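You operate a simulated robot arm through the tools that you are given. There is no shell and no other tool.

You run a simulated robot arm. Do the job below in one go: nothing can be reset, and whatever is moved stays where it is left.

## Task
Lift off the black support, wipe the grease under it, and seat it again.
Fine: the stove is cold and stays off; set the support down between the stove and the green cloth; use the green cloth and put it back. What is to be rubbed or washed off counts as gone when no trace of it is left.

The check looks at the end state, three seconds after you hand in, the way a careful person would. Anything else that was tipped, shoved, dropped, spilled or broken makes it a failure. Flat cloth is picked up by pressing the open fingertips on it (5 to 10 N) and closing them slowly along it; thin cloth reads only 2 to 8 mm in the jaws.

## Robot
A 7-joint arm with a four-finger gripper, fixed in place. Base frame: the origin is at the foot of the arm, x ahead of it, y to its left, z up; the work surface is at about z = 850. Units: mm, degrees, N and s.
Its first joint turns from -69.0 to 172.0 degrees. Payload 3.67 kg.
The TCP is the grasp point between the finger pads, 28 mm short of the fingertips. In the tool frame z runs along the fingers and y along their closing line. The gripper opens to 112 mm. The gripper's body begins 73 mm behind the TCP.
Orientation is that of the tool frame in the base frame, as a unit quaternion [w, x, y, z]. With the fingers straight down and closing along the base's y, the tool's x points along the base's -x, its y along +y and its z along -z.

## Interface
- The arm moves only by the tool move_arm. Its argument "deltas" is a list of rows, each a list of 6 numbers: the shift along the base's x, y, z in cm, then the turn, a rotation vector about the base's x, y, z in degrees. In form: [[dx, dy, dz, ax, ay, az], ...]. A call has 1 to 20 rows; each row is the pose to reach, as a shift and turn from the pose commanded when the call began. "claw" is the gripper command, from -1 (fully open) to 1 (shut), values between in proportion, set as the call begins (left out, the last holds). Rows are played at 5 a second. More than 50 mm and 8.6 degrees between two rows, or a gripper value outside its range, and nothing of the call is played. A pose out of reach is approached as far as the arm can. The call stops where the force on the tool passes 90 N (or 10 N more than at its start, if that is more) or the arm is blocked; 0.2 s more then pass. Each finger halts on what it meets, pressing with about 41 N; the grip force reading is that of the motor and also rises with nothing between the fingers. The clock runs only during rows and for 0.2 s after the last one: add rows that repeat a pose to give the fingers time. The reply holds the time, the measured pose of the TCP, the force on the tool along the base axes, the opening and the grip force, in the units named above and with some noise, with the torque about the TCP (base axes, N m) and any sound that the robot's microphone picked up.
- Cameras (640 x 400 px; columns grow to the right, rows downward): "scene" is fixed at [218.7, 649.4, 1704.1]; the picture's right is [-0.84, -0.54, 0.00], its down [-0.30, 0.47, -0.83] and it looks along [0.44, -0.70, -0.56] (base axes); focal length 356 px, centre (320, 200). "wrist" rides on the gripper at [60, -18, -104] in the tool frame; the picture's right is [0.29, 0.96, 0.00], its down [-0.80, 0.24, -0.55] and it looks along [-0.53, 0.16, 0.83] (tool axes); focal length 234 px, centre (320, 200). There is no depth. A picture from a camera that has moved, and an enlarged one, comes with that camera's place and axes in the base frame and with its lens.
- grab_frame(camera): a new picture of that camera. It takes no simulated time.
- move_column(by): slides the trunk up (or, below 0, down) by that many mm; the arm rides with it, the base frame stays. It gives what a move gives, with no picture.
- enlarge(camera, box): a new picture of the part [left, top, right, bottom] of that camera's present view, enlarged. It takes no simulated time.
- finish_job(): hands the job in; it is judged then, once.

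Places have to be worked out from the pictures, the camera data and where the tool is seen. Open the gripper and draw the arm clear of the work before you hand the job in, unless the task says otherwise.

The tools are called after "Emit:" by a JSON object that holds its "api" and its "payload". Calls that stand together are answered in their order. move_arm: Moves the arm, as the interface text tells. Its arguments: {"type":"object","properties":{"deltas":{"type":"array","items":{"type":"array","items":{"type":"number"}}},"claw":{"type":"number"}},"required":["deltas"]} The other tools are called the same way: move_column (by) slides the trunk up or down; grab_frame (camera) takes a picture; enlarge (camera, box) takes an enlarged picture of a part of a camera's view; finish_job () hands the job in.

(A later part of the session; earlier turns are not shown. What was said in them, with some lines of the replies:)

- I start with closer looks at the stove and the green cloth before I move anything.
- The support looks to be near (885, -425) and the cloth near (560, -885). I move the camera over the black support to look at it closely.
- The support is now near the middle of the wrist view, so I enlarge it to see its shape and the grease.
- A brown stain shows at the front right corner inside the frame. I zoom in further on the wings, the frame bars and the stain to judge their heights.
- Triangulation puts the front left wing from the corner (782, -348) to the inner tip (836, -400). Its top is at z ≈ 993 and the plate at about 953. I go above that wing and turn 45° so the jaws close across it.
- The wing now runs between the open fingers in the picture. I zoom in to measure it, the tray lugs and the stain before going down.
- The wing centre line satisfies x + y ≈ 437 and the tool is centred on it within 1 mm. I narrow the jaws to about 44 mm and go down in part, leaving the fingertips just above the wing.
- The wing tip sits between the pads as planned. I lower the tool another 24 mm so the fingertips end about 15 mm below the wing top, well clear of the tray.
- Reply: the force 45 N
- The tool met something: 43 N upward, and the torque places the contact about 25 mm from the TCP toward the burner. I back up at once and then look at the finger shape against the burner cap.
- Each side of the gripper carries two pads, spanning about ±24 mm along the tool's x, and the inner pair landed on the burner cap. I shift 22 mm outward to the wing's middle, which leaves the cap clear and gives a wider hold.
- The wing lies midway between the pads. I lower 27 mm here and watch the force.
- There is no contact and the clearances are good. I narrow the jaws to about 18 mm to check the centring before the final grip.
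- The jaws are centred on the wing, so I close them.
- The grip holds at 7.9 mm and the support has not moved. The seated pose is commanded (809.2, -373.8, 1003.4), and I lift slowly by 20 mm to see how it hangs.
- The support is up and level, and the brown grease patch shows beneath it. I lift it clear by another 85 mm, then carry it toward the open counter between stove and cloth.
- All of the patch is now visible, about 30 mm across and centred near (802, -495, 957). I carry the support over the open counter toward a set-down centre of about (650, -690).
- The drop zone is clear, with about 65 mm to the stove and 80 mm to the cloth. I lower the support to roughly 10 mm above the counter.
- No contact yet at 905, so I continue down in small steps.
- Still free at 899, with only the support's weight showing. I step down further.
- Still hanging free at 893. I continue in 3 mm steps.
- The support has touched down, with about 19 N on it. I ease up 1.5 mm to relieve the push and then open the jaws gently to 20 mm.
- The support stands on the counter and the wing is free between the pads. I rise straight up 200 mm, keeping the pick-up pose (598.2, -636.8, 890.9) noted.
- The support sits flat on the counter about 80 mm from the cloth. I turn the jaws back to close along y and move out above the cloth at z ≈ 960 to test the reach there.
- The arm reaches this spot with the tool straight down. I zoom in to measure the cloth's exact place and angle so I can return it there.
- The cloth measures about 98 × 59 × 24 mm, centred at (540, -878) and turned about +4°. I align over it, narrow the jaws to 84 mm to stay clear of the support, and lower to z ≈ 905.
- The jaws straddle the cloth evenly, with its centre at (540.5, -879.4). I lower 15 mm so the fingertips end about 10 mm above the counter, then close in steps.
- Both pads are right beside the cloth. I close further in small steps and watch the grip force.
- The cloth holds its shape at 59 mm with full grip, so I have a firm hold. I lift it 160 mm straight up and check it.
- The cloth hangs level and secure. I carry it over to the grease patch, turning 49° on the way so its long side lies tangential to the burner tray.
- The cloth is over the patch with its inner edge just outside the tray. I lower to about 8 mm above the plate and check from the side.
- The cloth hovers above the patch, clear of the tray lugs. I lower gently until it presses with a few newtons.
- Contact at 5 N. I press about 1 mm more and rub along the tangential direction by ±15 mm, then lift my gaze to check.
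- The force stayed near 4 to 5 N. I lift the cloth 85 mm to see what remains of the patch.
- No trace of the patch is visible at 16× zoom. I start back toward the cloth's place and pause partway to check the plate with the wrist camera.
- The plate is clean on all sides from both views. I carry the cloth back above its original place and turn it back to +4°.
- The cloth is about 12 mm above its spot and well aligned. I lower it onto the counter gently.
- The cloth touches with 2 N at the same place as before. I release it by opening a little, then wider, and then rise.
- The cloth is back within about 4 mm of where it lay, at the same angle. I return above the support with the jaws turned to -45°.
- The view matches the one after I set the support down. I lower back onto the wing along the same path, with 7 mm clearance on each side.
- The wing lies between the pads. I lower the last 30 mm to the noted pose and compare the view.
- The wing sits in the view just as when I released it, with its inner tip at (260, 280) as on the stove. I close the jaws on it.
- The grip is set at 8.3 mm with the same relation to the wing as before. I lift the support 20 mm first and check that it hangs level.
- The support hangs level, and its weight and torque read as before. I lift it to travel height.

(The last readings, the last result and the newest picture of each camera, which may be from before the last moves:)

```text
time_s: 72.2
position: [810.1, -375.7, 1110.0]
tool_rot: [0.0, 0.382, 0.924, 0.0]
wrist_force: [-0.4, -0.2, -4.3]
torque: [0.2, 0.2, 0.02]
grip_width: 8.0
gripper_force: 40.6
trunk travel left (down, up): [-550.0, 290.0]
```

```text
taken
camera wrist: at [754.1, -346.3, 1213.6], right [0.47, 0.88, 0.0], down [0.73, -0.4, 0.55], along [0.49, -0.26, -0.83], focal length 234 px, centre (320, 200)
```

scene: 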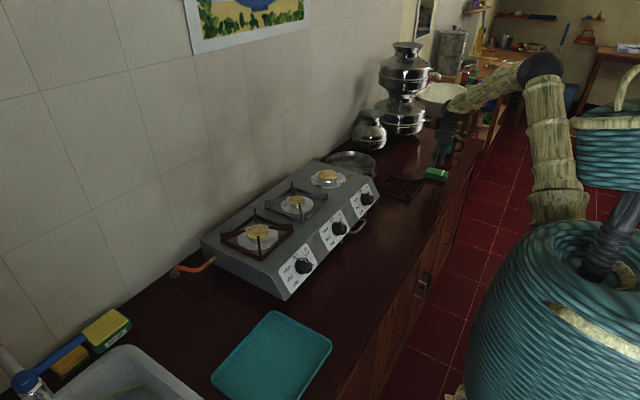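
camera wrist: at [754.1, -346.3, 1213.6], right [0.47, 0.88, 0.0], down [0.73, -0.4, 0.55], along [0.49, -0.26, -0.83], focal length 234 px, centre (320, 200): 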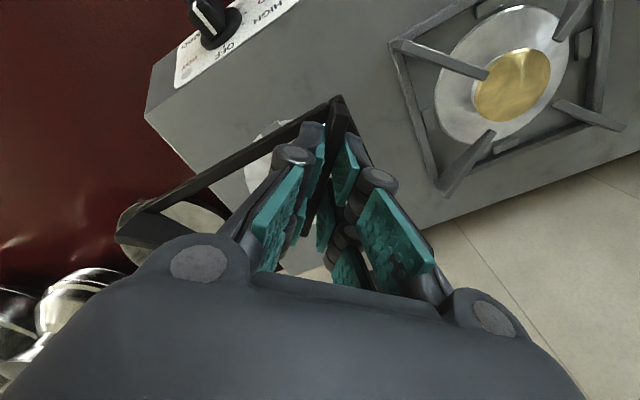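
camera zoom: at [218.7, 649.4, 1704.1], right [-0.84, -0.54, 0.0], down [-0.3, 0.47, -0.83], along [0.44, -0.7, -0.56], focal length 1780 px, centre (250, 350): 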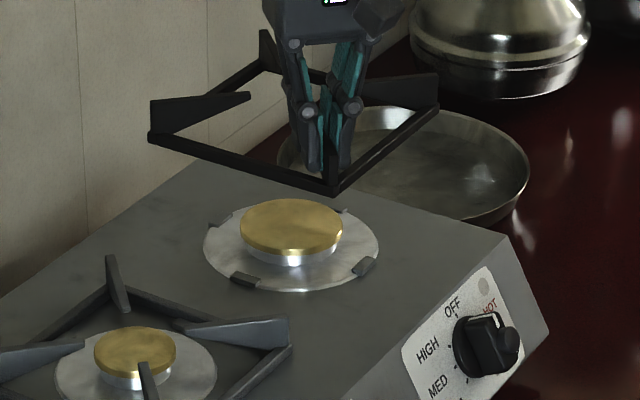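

The view matches the one right after the first lift to within about 2 mm. I lower to 20 mm above the seat, where I have a reference picture to compare with.

Emit:
{"api": "move_arm", "payload": {"deltas": [[0, 0, -1.5, 0, 0, 0], [0, 0, -3, 0, 0, 0], [0, 0, -4.5, 0, 0, 0], [0, 0, -6, 0, 0, 0], [0, 0, -7.5, 0, 0, 0], [0, 0, -8.5, 0, 0, 0], [0, 0, -8.5, 0, 0, 0], [0, 0, -8.5, 0, 0, 0]]}}

Emit:
{"api": "enlarge", "payload": {"camera": "scene", "box": [296, 150, 360, 200]}}

Emit:
{"api": "grab_frame", "payload": {"camera": "wrist"}}

```text
time_s: 74.0
position: [810.1, -375.0, 1025.2]
tool_rot: [0.0, 0.382, 0.924, 0.0]
wrist_force: [0.4, -0.7, -4.4]
torque: [0.22, 0.2, 0.0]
grip_width: 7.9
gripper_force: 40.6
trunk travel left (down, up): [-550.0, 290.0]
```

```text
8.00 times, centred on (328, 175) of scene
camera zoom: at [218.7, 649.4, 1704.1], right [-0.84, -0.54, 0.0], down [-0.3, 0.47, -0.83], along [0.44, -0.7, -0.56], focal length 2848 px, centre (256, 400)
```

zoom: 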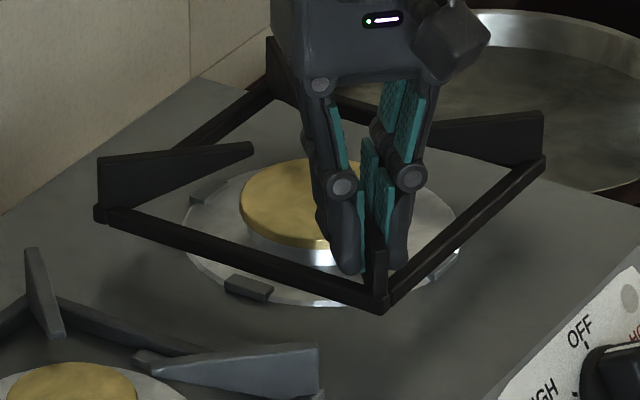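

```text
taken
camera wrist: at [755.0, -344.2, 1128.9], right [0.47, 0.88, 0.0], down [0.73, -0.39, 0.55], along [0.49, -0.26, -0.83], focal length 234 px, centre (320, 200)
```

wrist: 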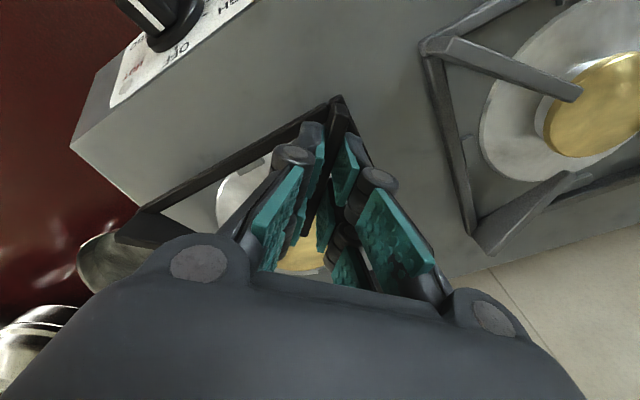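

The support lines up with the reference picture within about 1 mm. I lower it onto the plate in small steps.

Emit:
{"api": "move_arm", "payload": {"deltas": [[0, 0, -0.4, 0, 0, 0], [0, 0, -0.8, 0, 0, 0], [0, 0, -1.2, 0, 0, 0], [0, 0, -1.5, 0, 0, 0], [0, 0, -1.7, 0, 0, 0], [0, 0, -1.7, 0, 0, 0]]}}

Emit:
{"api": "enlarge", "payload": {"camera": "scene", "box": [296, 150, 360, 200]}}

```text
time_s: 75.4
position: [810.8, -371.7, 1007.5]
tool_rot: [0.0, 0.383, 0.924, 0.0]
wrist_force: [0.6, 0.2, -3.4]
torque: [0.25, 0.19, 0.01]
grip_width: 8.1
gripper_force: 40.8
trunk travel left (down, up): [-550.0, 290.0]
```

```text
8.00 times, centred on (328, 175) of scene
camera zoom: at [218.7, 649.4, 1704.1], right [-0.84, -0.54, 0.0], down [-0.3, 0.47, -0.83], along [0.44, -0.7, -0.56], focal length 2848 px, centre (256, 400)
```

zoom: 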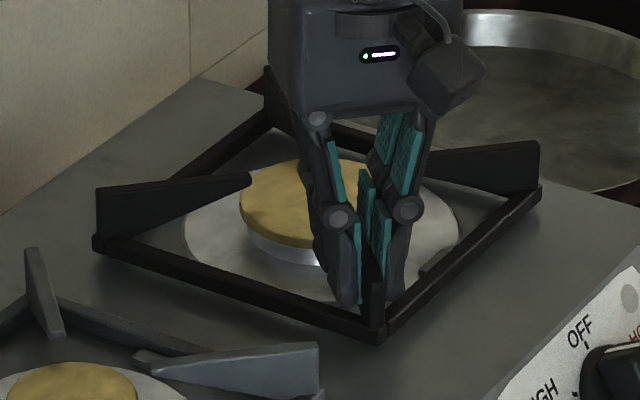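

It is still about 3 mm above the seat and appears about 1 mm off sideways. I take the same 10× view as at the start for an exact comparison.

Emit:
{"api": "enlarge", "payload": {"camera": "scene", "box": [296, 160, 360, 200]}}

Emit:
{"api": "enlarge", "payload": {"camera": "wrist", "box": [220, 60, 460, 310]}}

```text
10.00 times, centred on (328, 180) of scene
camera zoom: at [218.7, 649.4, 1704.1], right [-0.84, -0.54, 0.0], down [-0.3, 0.47, -0.83], along [0.44, -0.7, -0.56], focal length 3561 px, centre (240, 400)
```

zoom: 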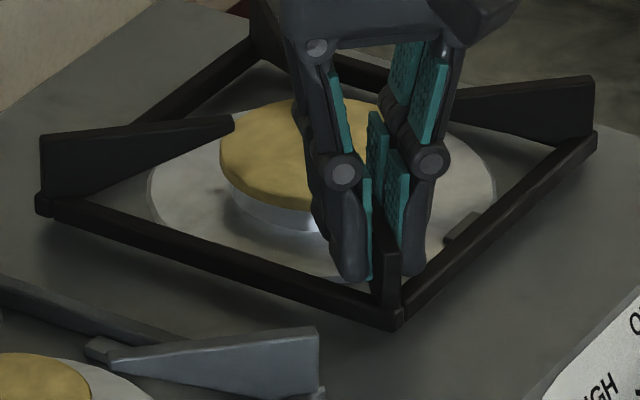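

```text
1.60 times, centred on (340, 185) of wrist
camera zoom: at [755.2, -342.5, 1112.3], right [0.47, 0.88, 0.0], down [0.73, -0.39, 0.55], along [0.49, -0.26, -0.83], focal length 375 px, centre (288, 224)
```

zoom: 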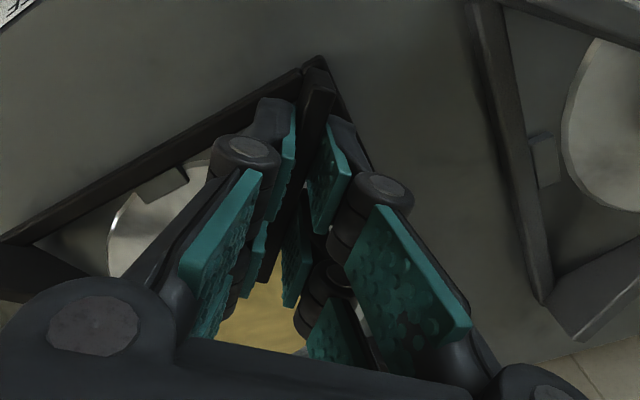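

The support is only about (+0.9, +0.4) mm off and 3 mm high. I correct that and lower to contact.

Emit:
{"api": "move_arm", "payload": {"deltas": [[-0.09, -0.04, 0, 0, 0, 0], [-0.09, -0.04, -0.1, 0, 0, 0], [-0.09, -0.04, -0.2, 0, 0, 0], [-0.09, -0.04, -0.3, 0, 0, 0], [-0.09, -0.04, -0.3, 0, 0, 0]]}}

Emit:
{"api": "enlarge", "payload": {"camera": "scene", "box": [296, 160, 360, 200]}}

```text
time_s: 76.6
position: [808.3, -374.0, 1002.8]
tool_rot: [0.0, 0.383, 0.924, 0.0]
wrist_force: [-0.7, -0.2, -3.7]
torque: [0.2, 0.22, -0.01]
grip_width: 7.7
gripper_force: 41.2
trunk travel left (down, up): [-550.0, 290.0]
```

```text
10.00 times, centred on (328, 180) of scene
camera zoom: at [218.7, 649.4, 1704.1], right [-0.84, -0.54, 0.0], down [-0.3, 0.47, -0.83], along [0.44, -0.7, -0.56], focal length 3561 px, centre (240, 400)
```

zoom: 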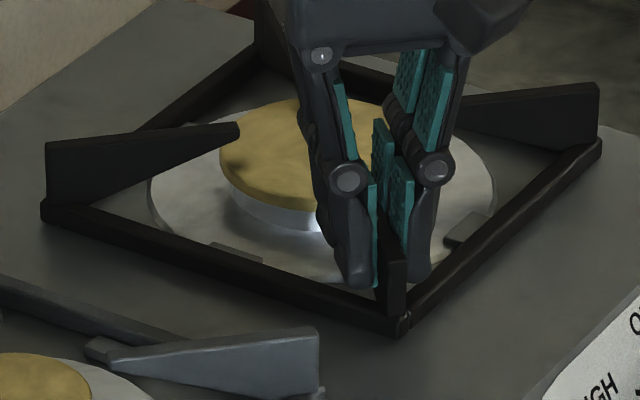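

It is now about 1 mm off the other way and still just hanging. I correct half of that and lower by another 1.5 mm.

Emit:
{"api": "move_arm", "payload": {"deltas": [[0.06, 0.03, 0, 0, 0, 0], [0.06, 0.03, -0.05, 0, 0, 0], [0.06, 0.03, -0.1, 0, 0, 0], [0.06, 0.03, -0.1, 0, 0, 0]]}}

Emit:
{"api": "enlarge", "payload": {"camera": "scene", "box": [296, 160, 360, 200]}}

```text
time_s: 77.6
position: [809.3, -373.3, 1003.5]
tool_rot: [0.001, 0.383, 0.924, 0.0]
wrist_force: [2.2, 0.3, 6.3]
torque: [-0.33, -0.39, 0.15]
grip_width: 7.9
gripper_force: 40.7
trunk travel left (down, up): [-550.0, 290.0]
```

```text
10.00 times, centred on (328, 180) of scene
camera zoom: at [218.7, 649.4, 1704.1], right [-0.84, -0.54, 0.0], down [-0.3, 0.47, -0.83], along [0.44, -0.7, -0.56], focal length 3561 px, centre (240, 400)
```

zoom: 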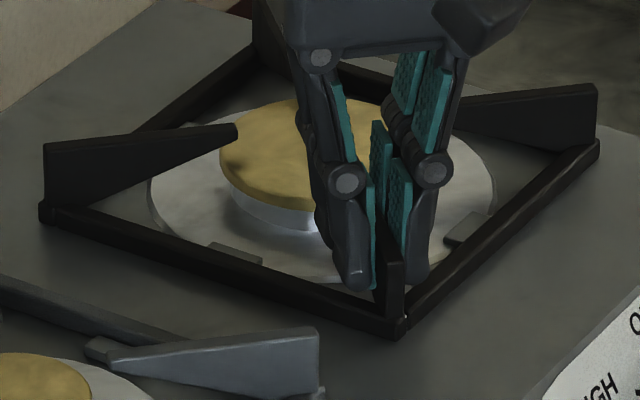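

The support is on the plate with about 10 N contact and matches the starting picture within 1 mm. I open the jaws gently to about 22 mm.

Emit:
{"api": "move_arm", "payload": {"deltas": [[0, 0, 0, 0, 0, 0], [0, 0, 0, 0, 0, 0], [0, 0, 0, 0, 0, 0]], "claw": 0.6}}

Emit:
{"api": "enlarge", "payload": {"camera": "scene", "box": [296, 160, 360, 200]}}

Emit:
{"api": "enlarge", "payload": {"camera": "wrist", "box": [220, 60, 460, 310]}}

```text
time_s: 78.4
position: [809.9, -373.5, 1002.4]
tool_rot: [0.0, 0.383, 0.924, 0.001]
wrist_force: [-0.7, 0.2, 0.2]
torque: [0.04, -0.02, 0.0]
grip_width: 22.3
gripper_force: 0.0
trunk travel left (down, up): [-550.0, 290.0]
```

```text
10.00 times, centred on (328, 180) of scene
camera zoom: at [218.7, 649.4, 1704.1], right [-0.84, -0.54, 0.0], down [-0.3, 0.47, -0.83], along [0.44, -0.7, -0.56], focal length 3561 px, centre (240, 400)
```

zoom: 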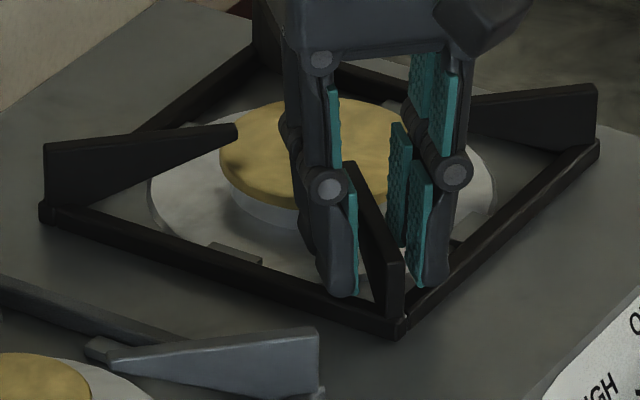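

```text
1.60 times, centred on (340, 185) of wrist
camera zoom: at [753.9, -344.0, 1107.2], right [0.47, 0.88, 0.0], down [0.73, -0.39, 0.55], along [0.49, -0.26, -0.83], focal length 375 px, centre (288, 224)
```

zoom: 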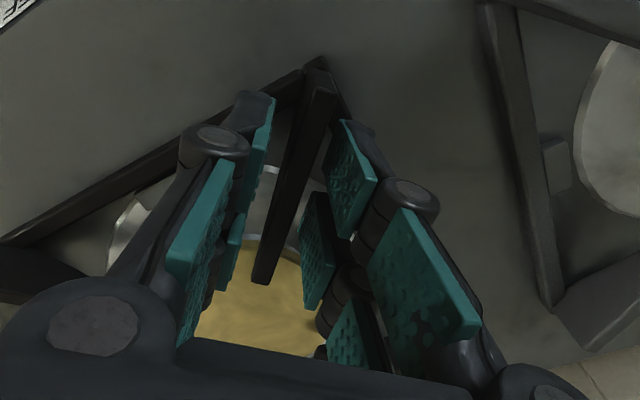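

The support stays in place with the jaws open, and the wing is free on both sides. I rise straight up and draw the arm back.

Emit:
{"api": "move_arm", "payload": {"deltas": [[0, 0, 0.7, 0, 0, 0], [0, 0, 1.5, 0, 0, 0], [0, 0, 2.5, 0, 0, 0], [0, 0, 4, 0, 0, 0], [0, 0, 6, 0, 0, 0], [0, 0, 8.5, 0, 0, 0], [0, 0, 11.5, 0, 0, 0], [0, 0, 15, 0, 0, 0], [0, 0, 18, 0, 0, 0], [0, 0, 20, 0, 0, 0], [0, 0, 20, 0, 0, 0]]}}

Emit:
{"api": "enlarge", "payload": {"camera": "scene", "box": [296, 160, 360, 200]}}

Emit:
{"api": "grab_frame", "payload": {"camera": "wrist"}}

```text
time_s: 80.8
position: [809.2, -373.6, 1202.8]
tool_rot: [0.0, 0.383, 0.924, -0.001]
wrist_force: [-0.3, 0.4, 0.1]
torque: [-0.01, -0.01, -0.01]
grip_width: 22.4
gripper_force: 0.0
trunk travel left (down, up): [-550.0, 290.0]
```

```text
10.00 times, centred on (328, 180) of scene
camera zoom: at [218.7, 649.4, 1704.1], right [-0.84, -0.54, 0.0], down [-0.3, 0.47, -0.83], along [0.44, -0.7, -0.56], focal length 3561 px, centre (240, 400)
```

zoom: 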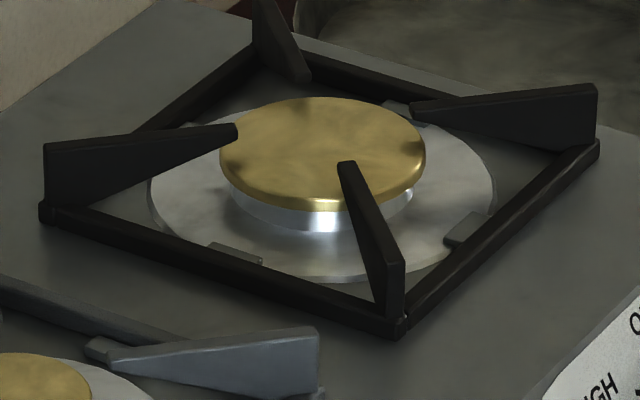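

```text
taken
camera wrist: at [754.7, -345.0, 1308.2], right [0.47, 0.88, 0.0], down [0.73, -0.39, 0.55], along [0.49, -0.26, -0.83], focal length 234 px, centre (320, 200)
```

wrist: 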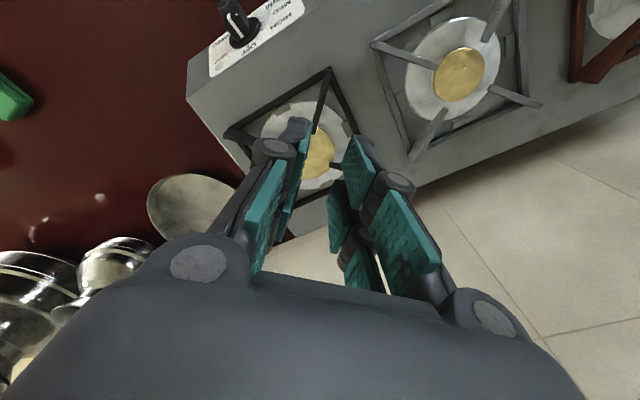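

The support sits exactly as at the start and the plate beneath is clean. I open the gripper and return the arm to its starting pose, clear of the work.

Emit:
{"api": "move_arm", "payload": {"deltas": [[-1.4, -1.8, 0, 0, 0, 3.2], [-2.8, -3.7, 0, 0, 0, 6.4], [-4.2, -5.5, 0, 0, 0, 9.6], [-5.6, -7.3, 0, 0, 0, 12.9], [-7, -9.2, 0, 0, 0, 16.1], [-8.3, -11, 0, 0, 0, 19.3], [-9.7, -12.9, 0, 0, 0, 22.5], [-11.1, -14.7, 0, 0, 0, 25.7], [-12.5, -16.5, 0, 0, 0, 28.9], [-13.9, -18.4, 0, 0, 0, 32.1], [-15.3, -20.2, 0, 0, 0, 35.4], [-16.7, -22, 0, 0, 0, 38.6], [-18.1, -23.9, 0, 0, 0, 41.8], [-19.5, -25.7, 0, 0, 0, 45], [-19.5, -25.7, 0, 0, 0, 45]], "claw": -1}}

Emit:
{"api": "grab_frame", "payload": {"camera": "scene"}}

Emit:
{"api": "enlarge", "payload": {"camera": "scene", "box": [200, 140, 400, 300]}}

Emit:
{"api": "enlarge", "payload": {"camera": "scene", "box": [300, 120, 480, 232]}}

Emit:
{"api": "grab_frame", "payload": {"camera": "wrist"}}

```text
time_s: 84.0
position: [612.4, -628.7, 1203.3]
tool_rot: [0.001, 0.0, 1.0, 0.0]
wrist_force: [0.0, -0.2, 0.1]
torque: [-0.03, -0.01, 0.05]
grip_width: 111.9
gripper_force: 0.0
trunk travel left (down, up): [-550.0, 290.0]
```

```text
taken
```

scene: 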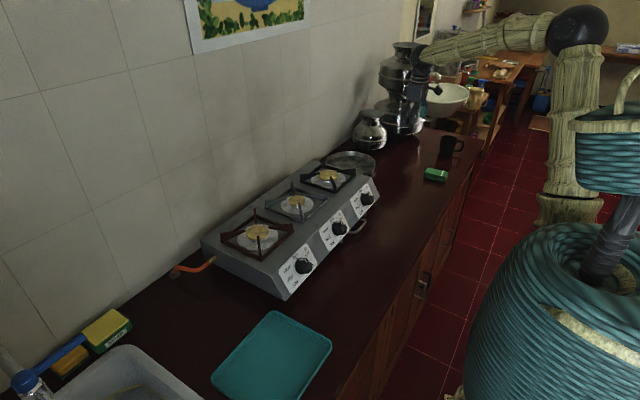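

```text
2.50 times, centred on (300, 220) of scene
camera zoom: at [218.7, 649.4, 1704.1], right [-0.84, -0.54, 0.0], down [-0.3, 0.47, -0.83], along [0.44, -0.7, -0.56], focal length 890 px, centre (370, 150)
```

zoom: 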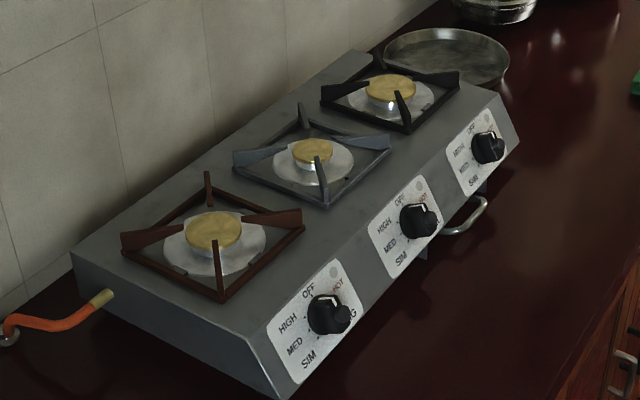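

```text
3.56 times, centred on (390, 176) of scene
camera zoom: at [218.7, 649.4, 1704.1], right [-0.84, -0.54, 0.0], down [-0.3, 0.47, -0.83], along [0.44, -0.7, -0.56], focal length 1266 px, centre (71, 285)
```

zoom: 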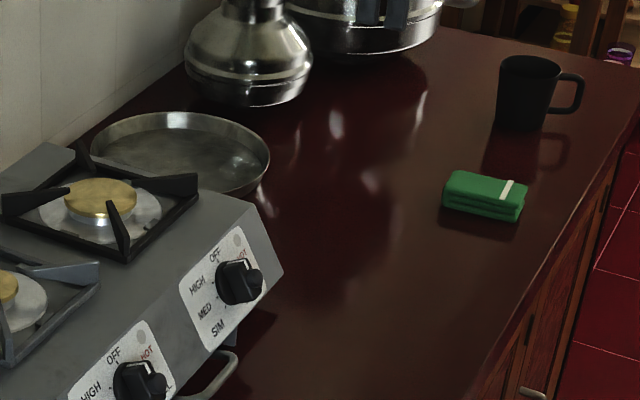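

```text
taken
camera wrist: at [552.7, -646.0, 1308.3], right [-0.29, 0.96, 0.0], down [0.8, 0.24, 0.55], along [0.53, 0.16, -0.83], focal length 234 px, centre (320, 200)
```

wrist: 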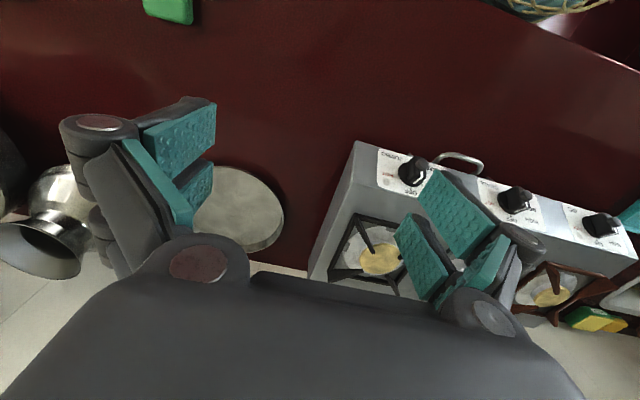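

Everything matches the starting pictures: the support is seated, the patch is gone, the cloth is back, and the knobs, pan and mug are undisturbed. The gripper is open and clear, so I hand the job in.

Emit:
{"api": "finish_job", "payload": {}}

```text
The job is handed in.
```

The job is handed in: the black support is back on its burner, and the grease under it is gone.

- **Support:** It sits within about 1 mm of its starting position and is level. While I wiped, it stood on the counter between the stove and the cloth.
- **Grease:** I wiped the one brown patch under the support's front right corner with the green cloth. Close-ups from both cameras showed no trace left on the plate around the burner.
- **Cloth:** It is back in its place at the same angle, about 4 mm from where it lay.
- **Contact with the burner:** On my first attempt to grip the support, the fingers pressed down on the burner cap with about 43 N. I backed off straight away, and later pictures show the cap and tray unmoved and undamaged.

The final pictures show the knobs, pan, mug and the other supports where they started. The gripper is open and the arm is clear of the work.
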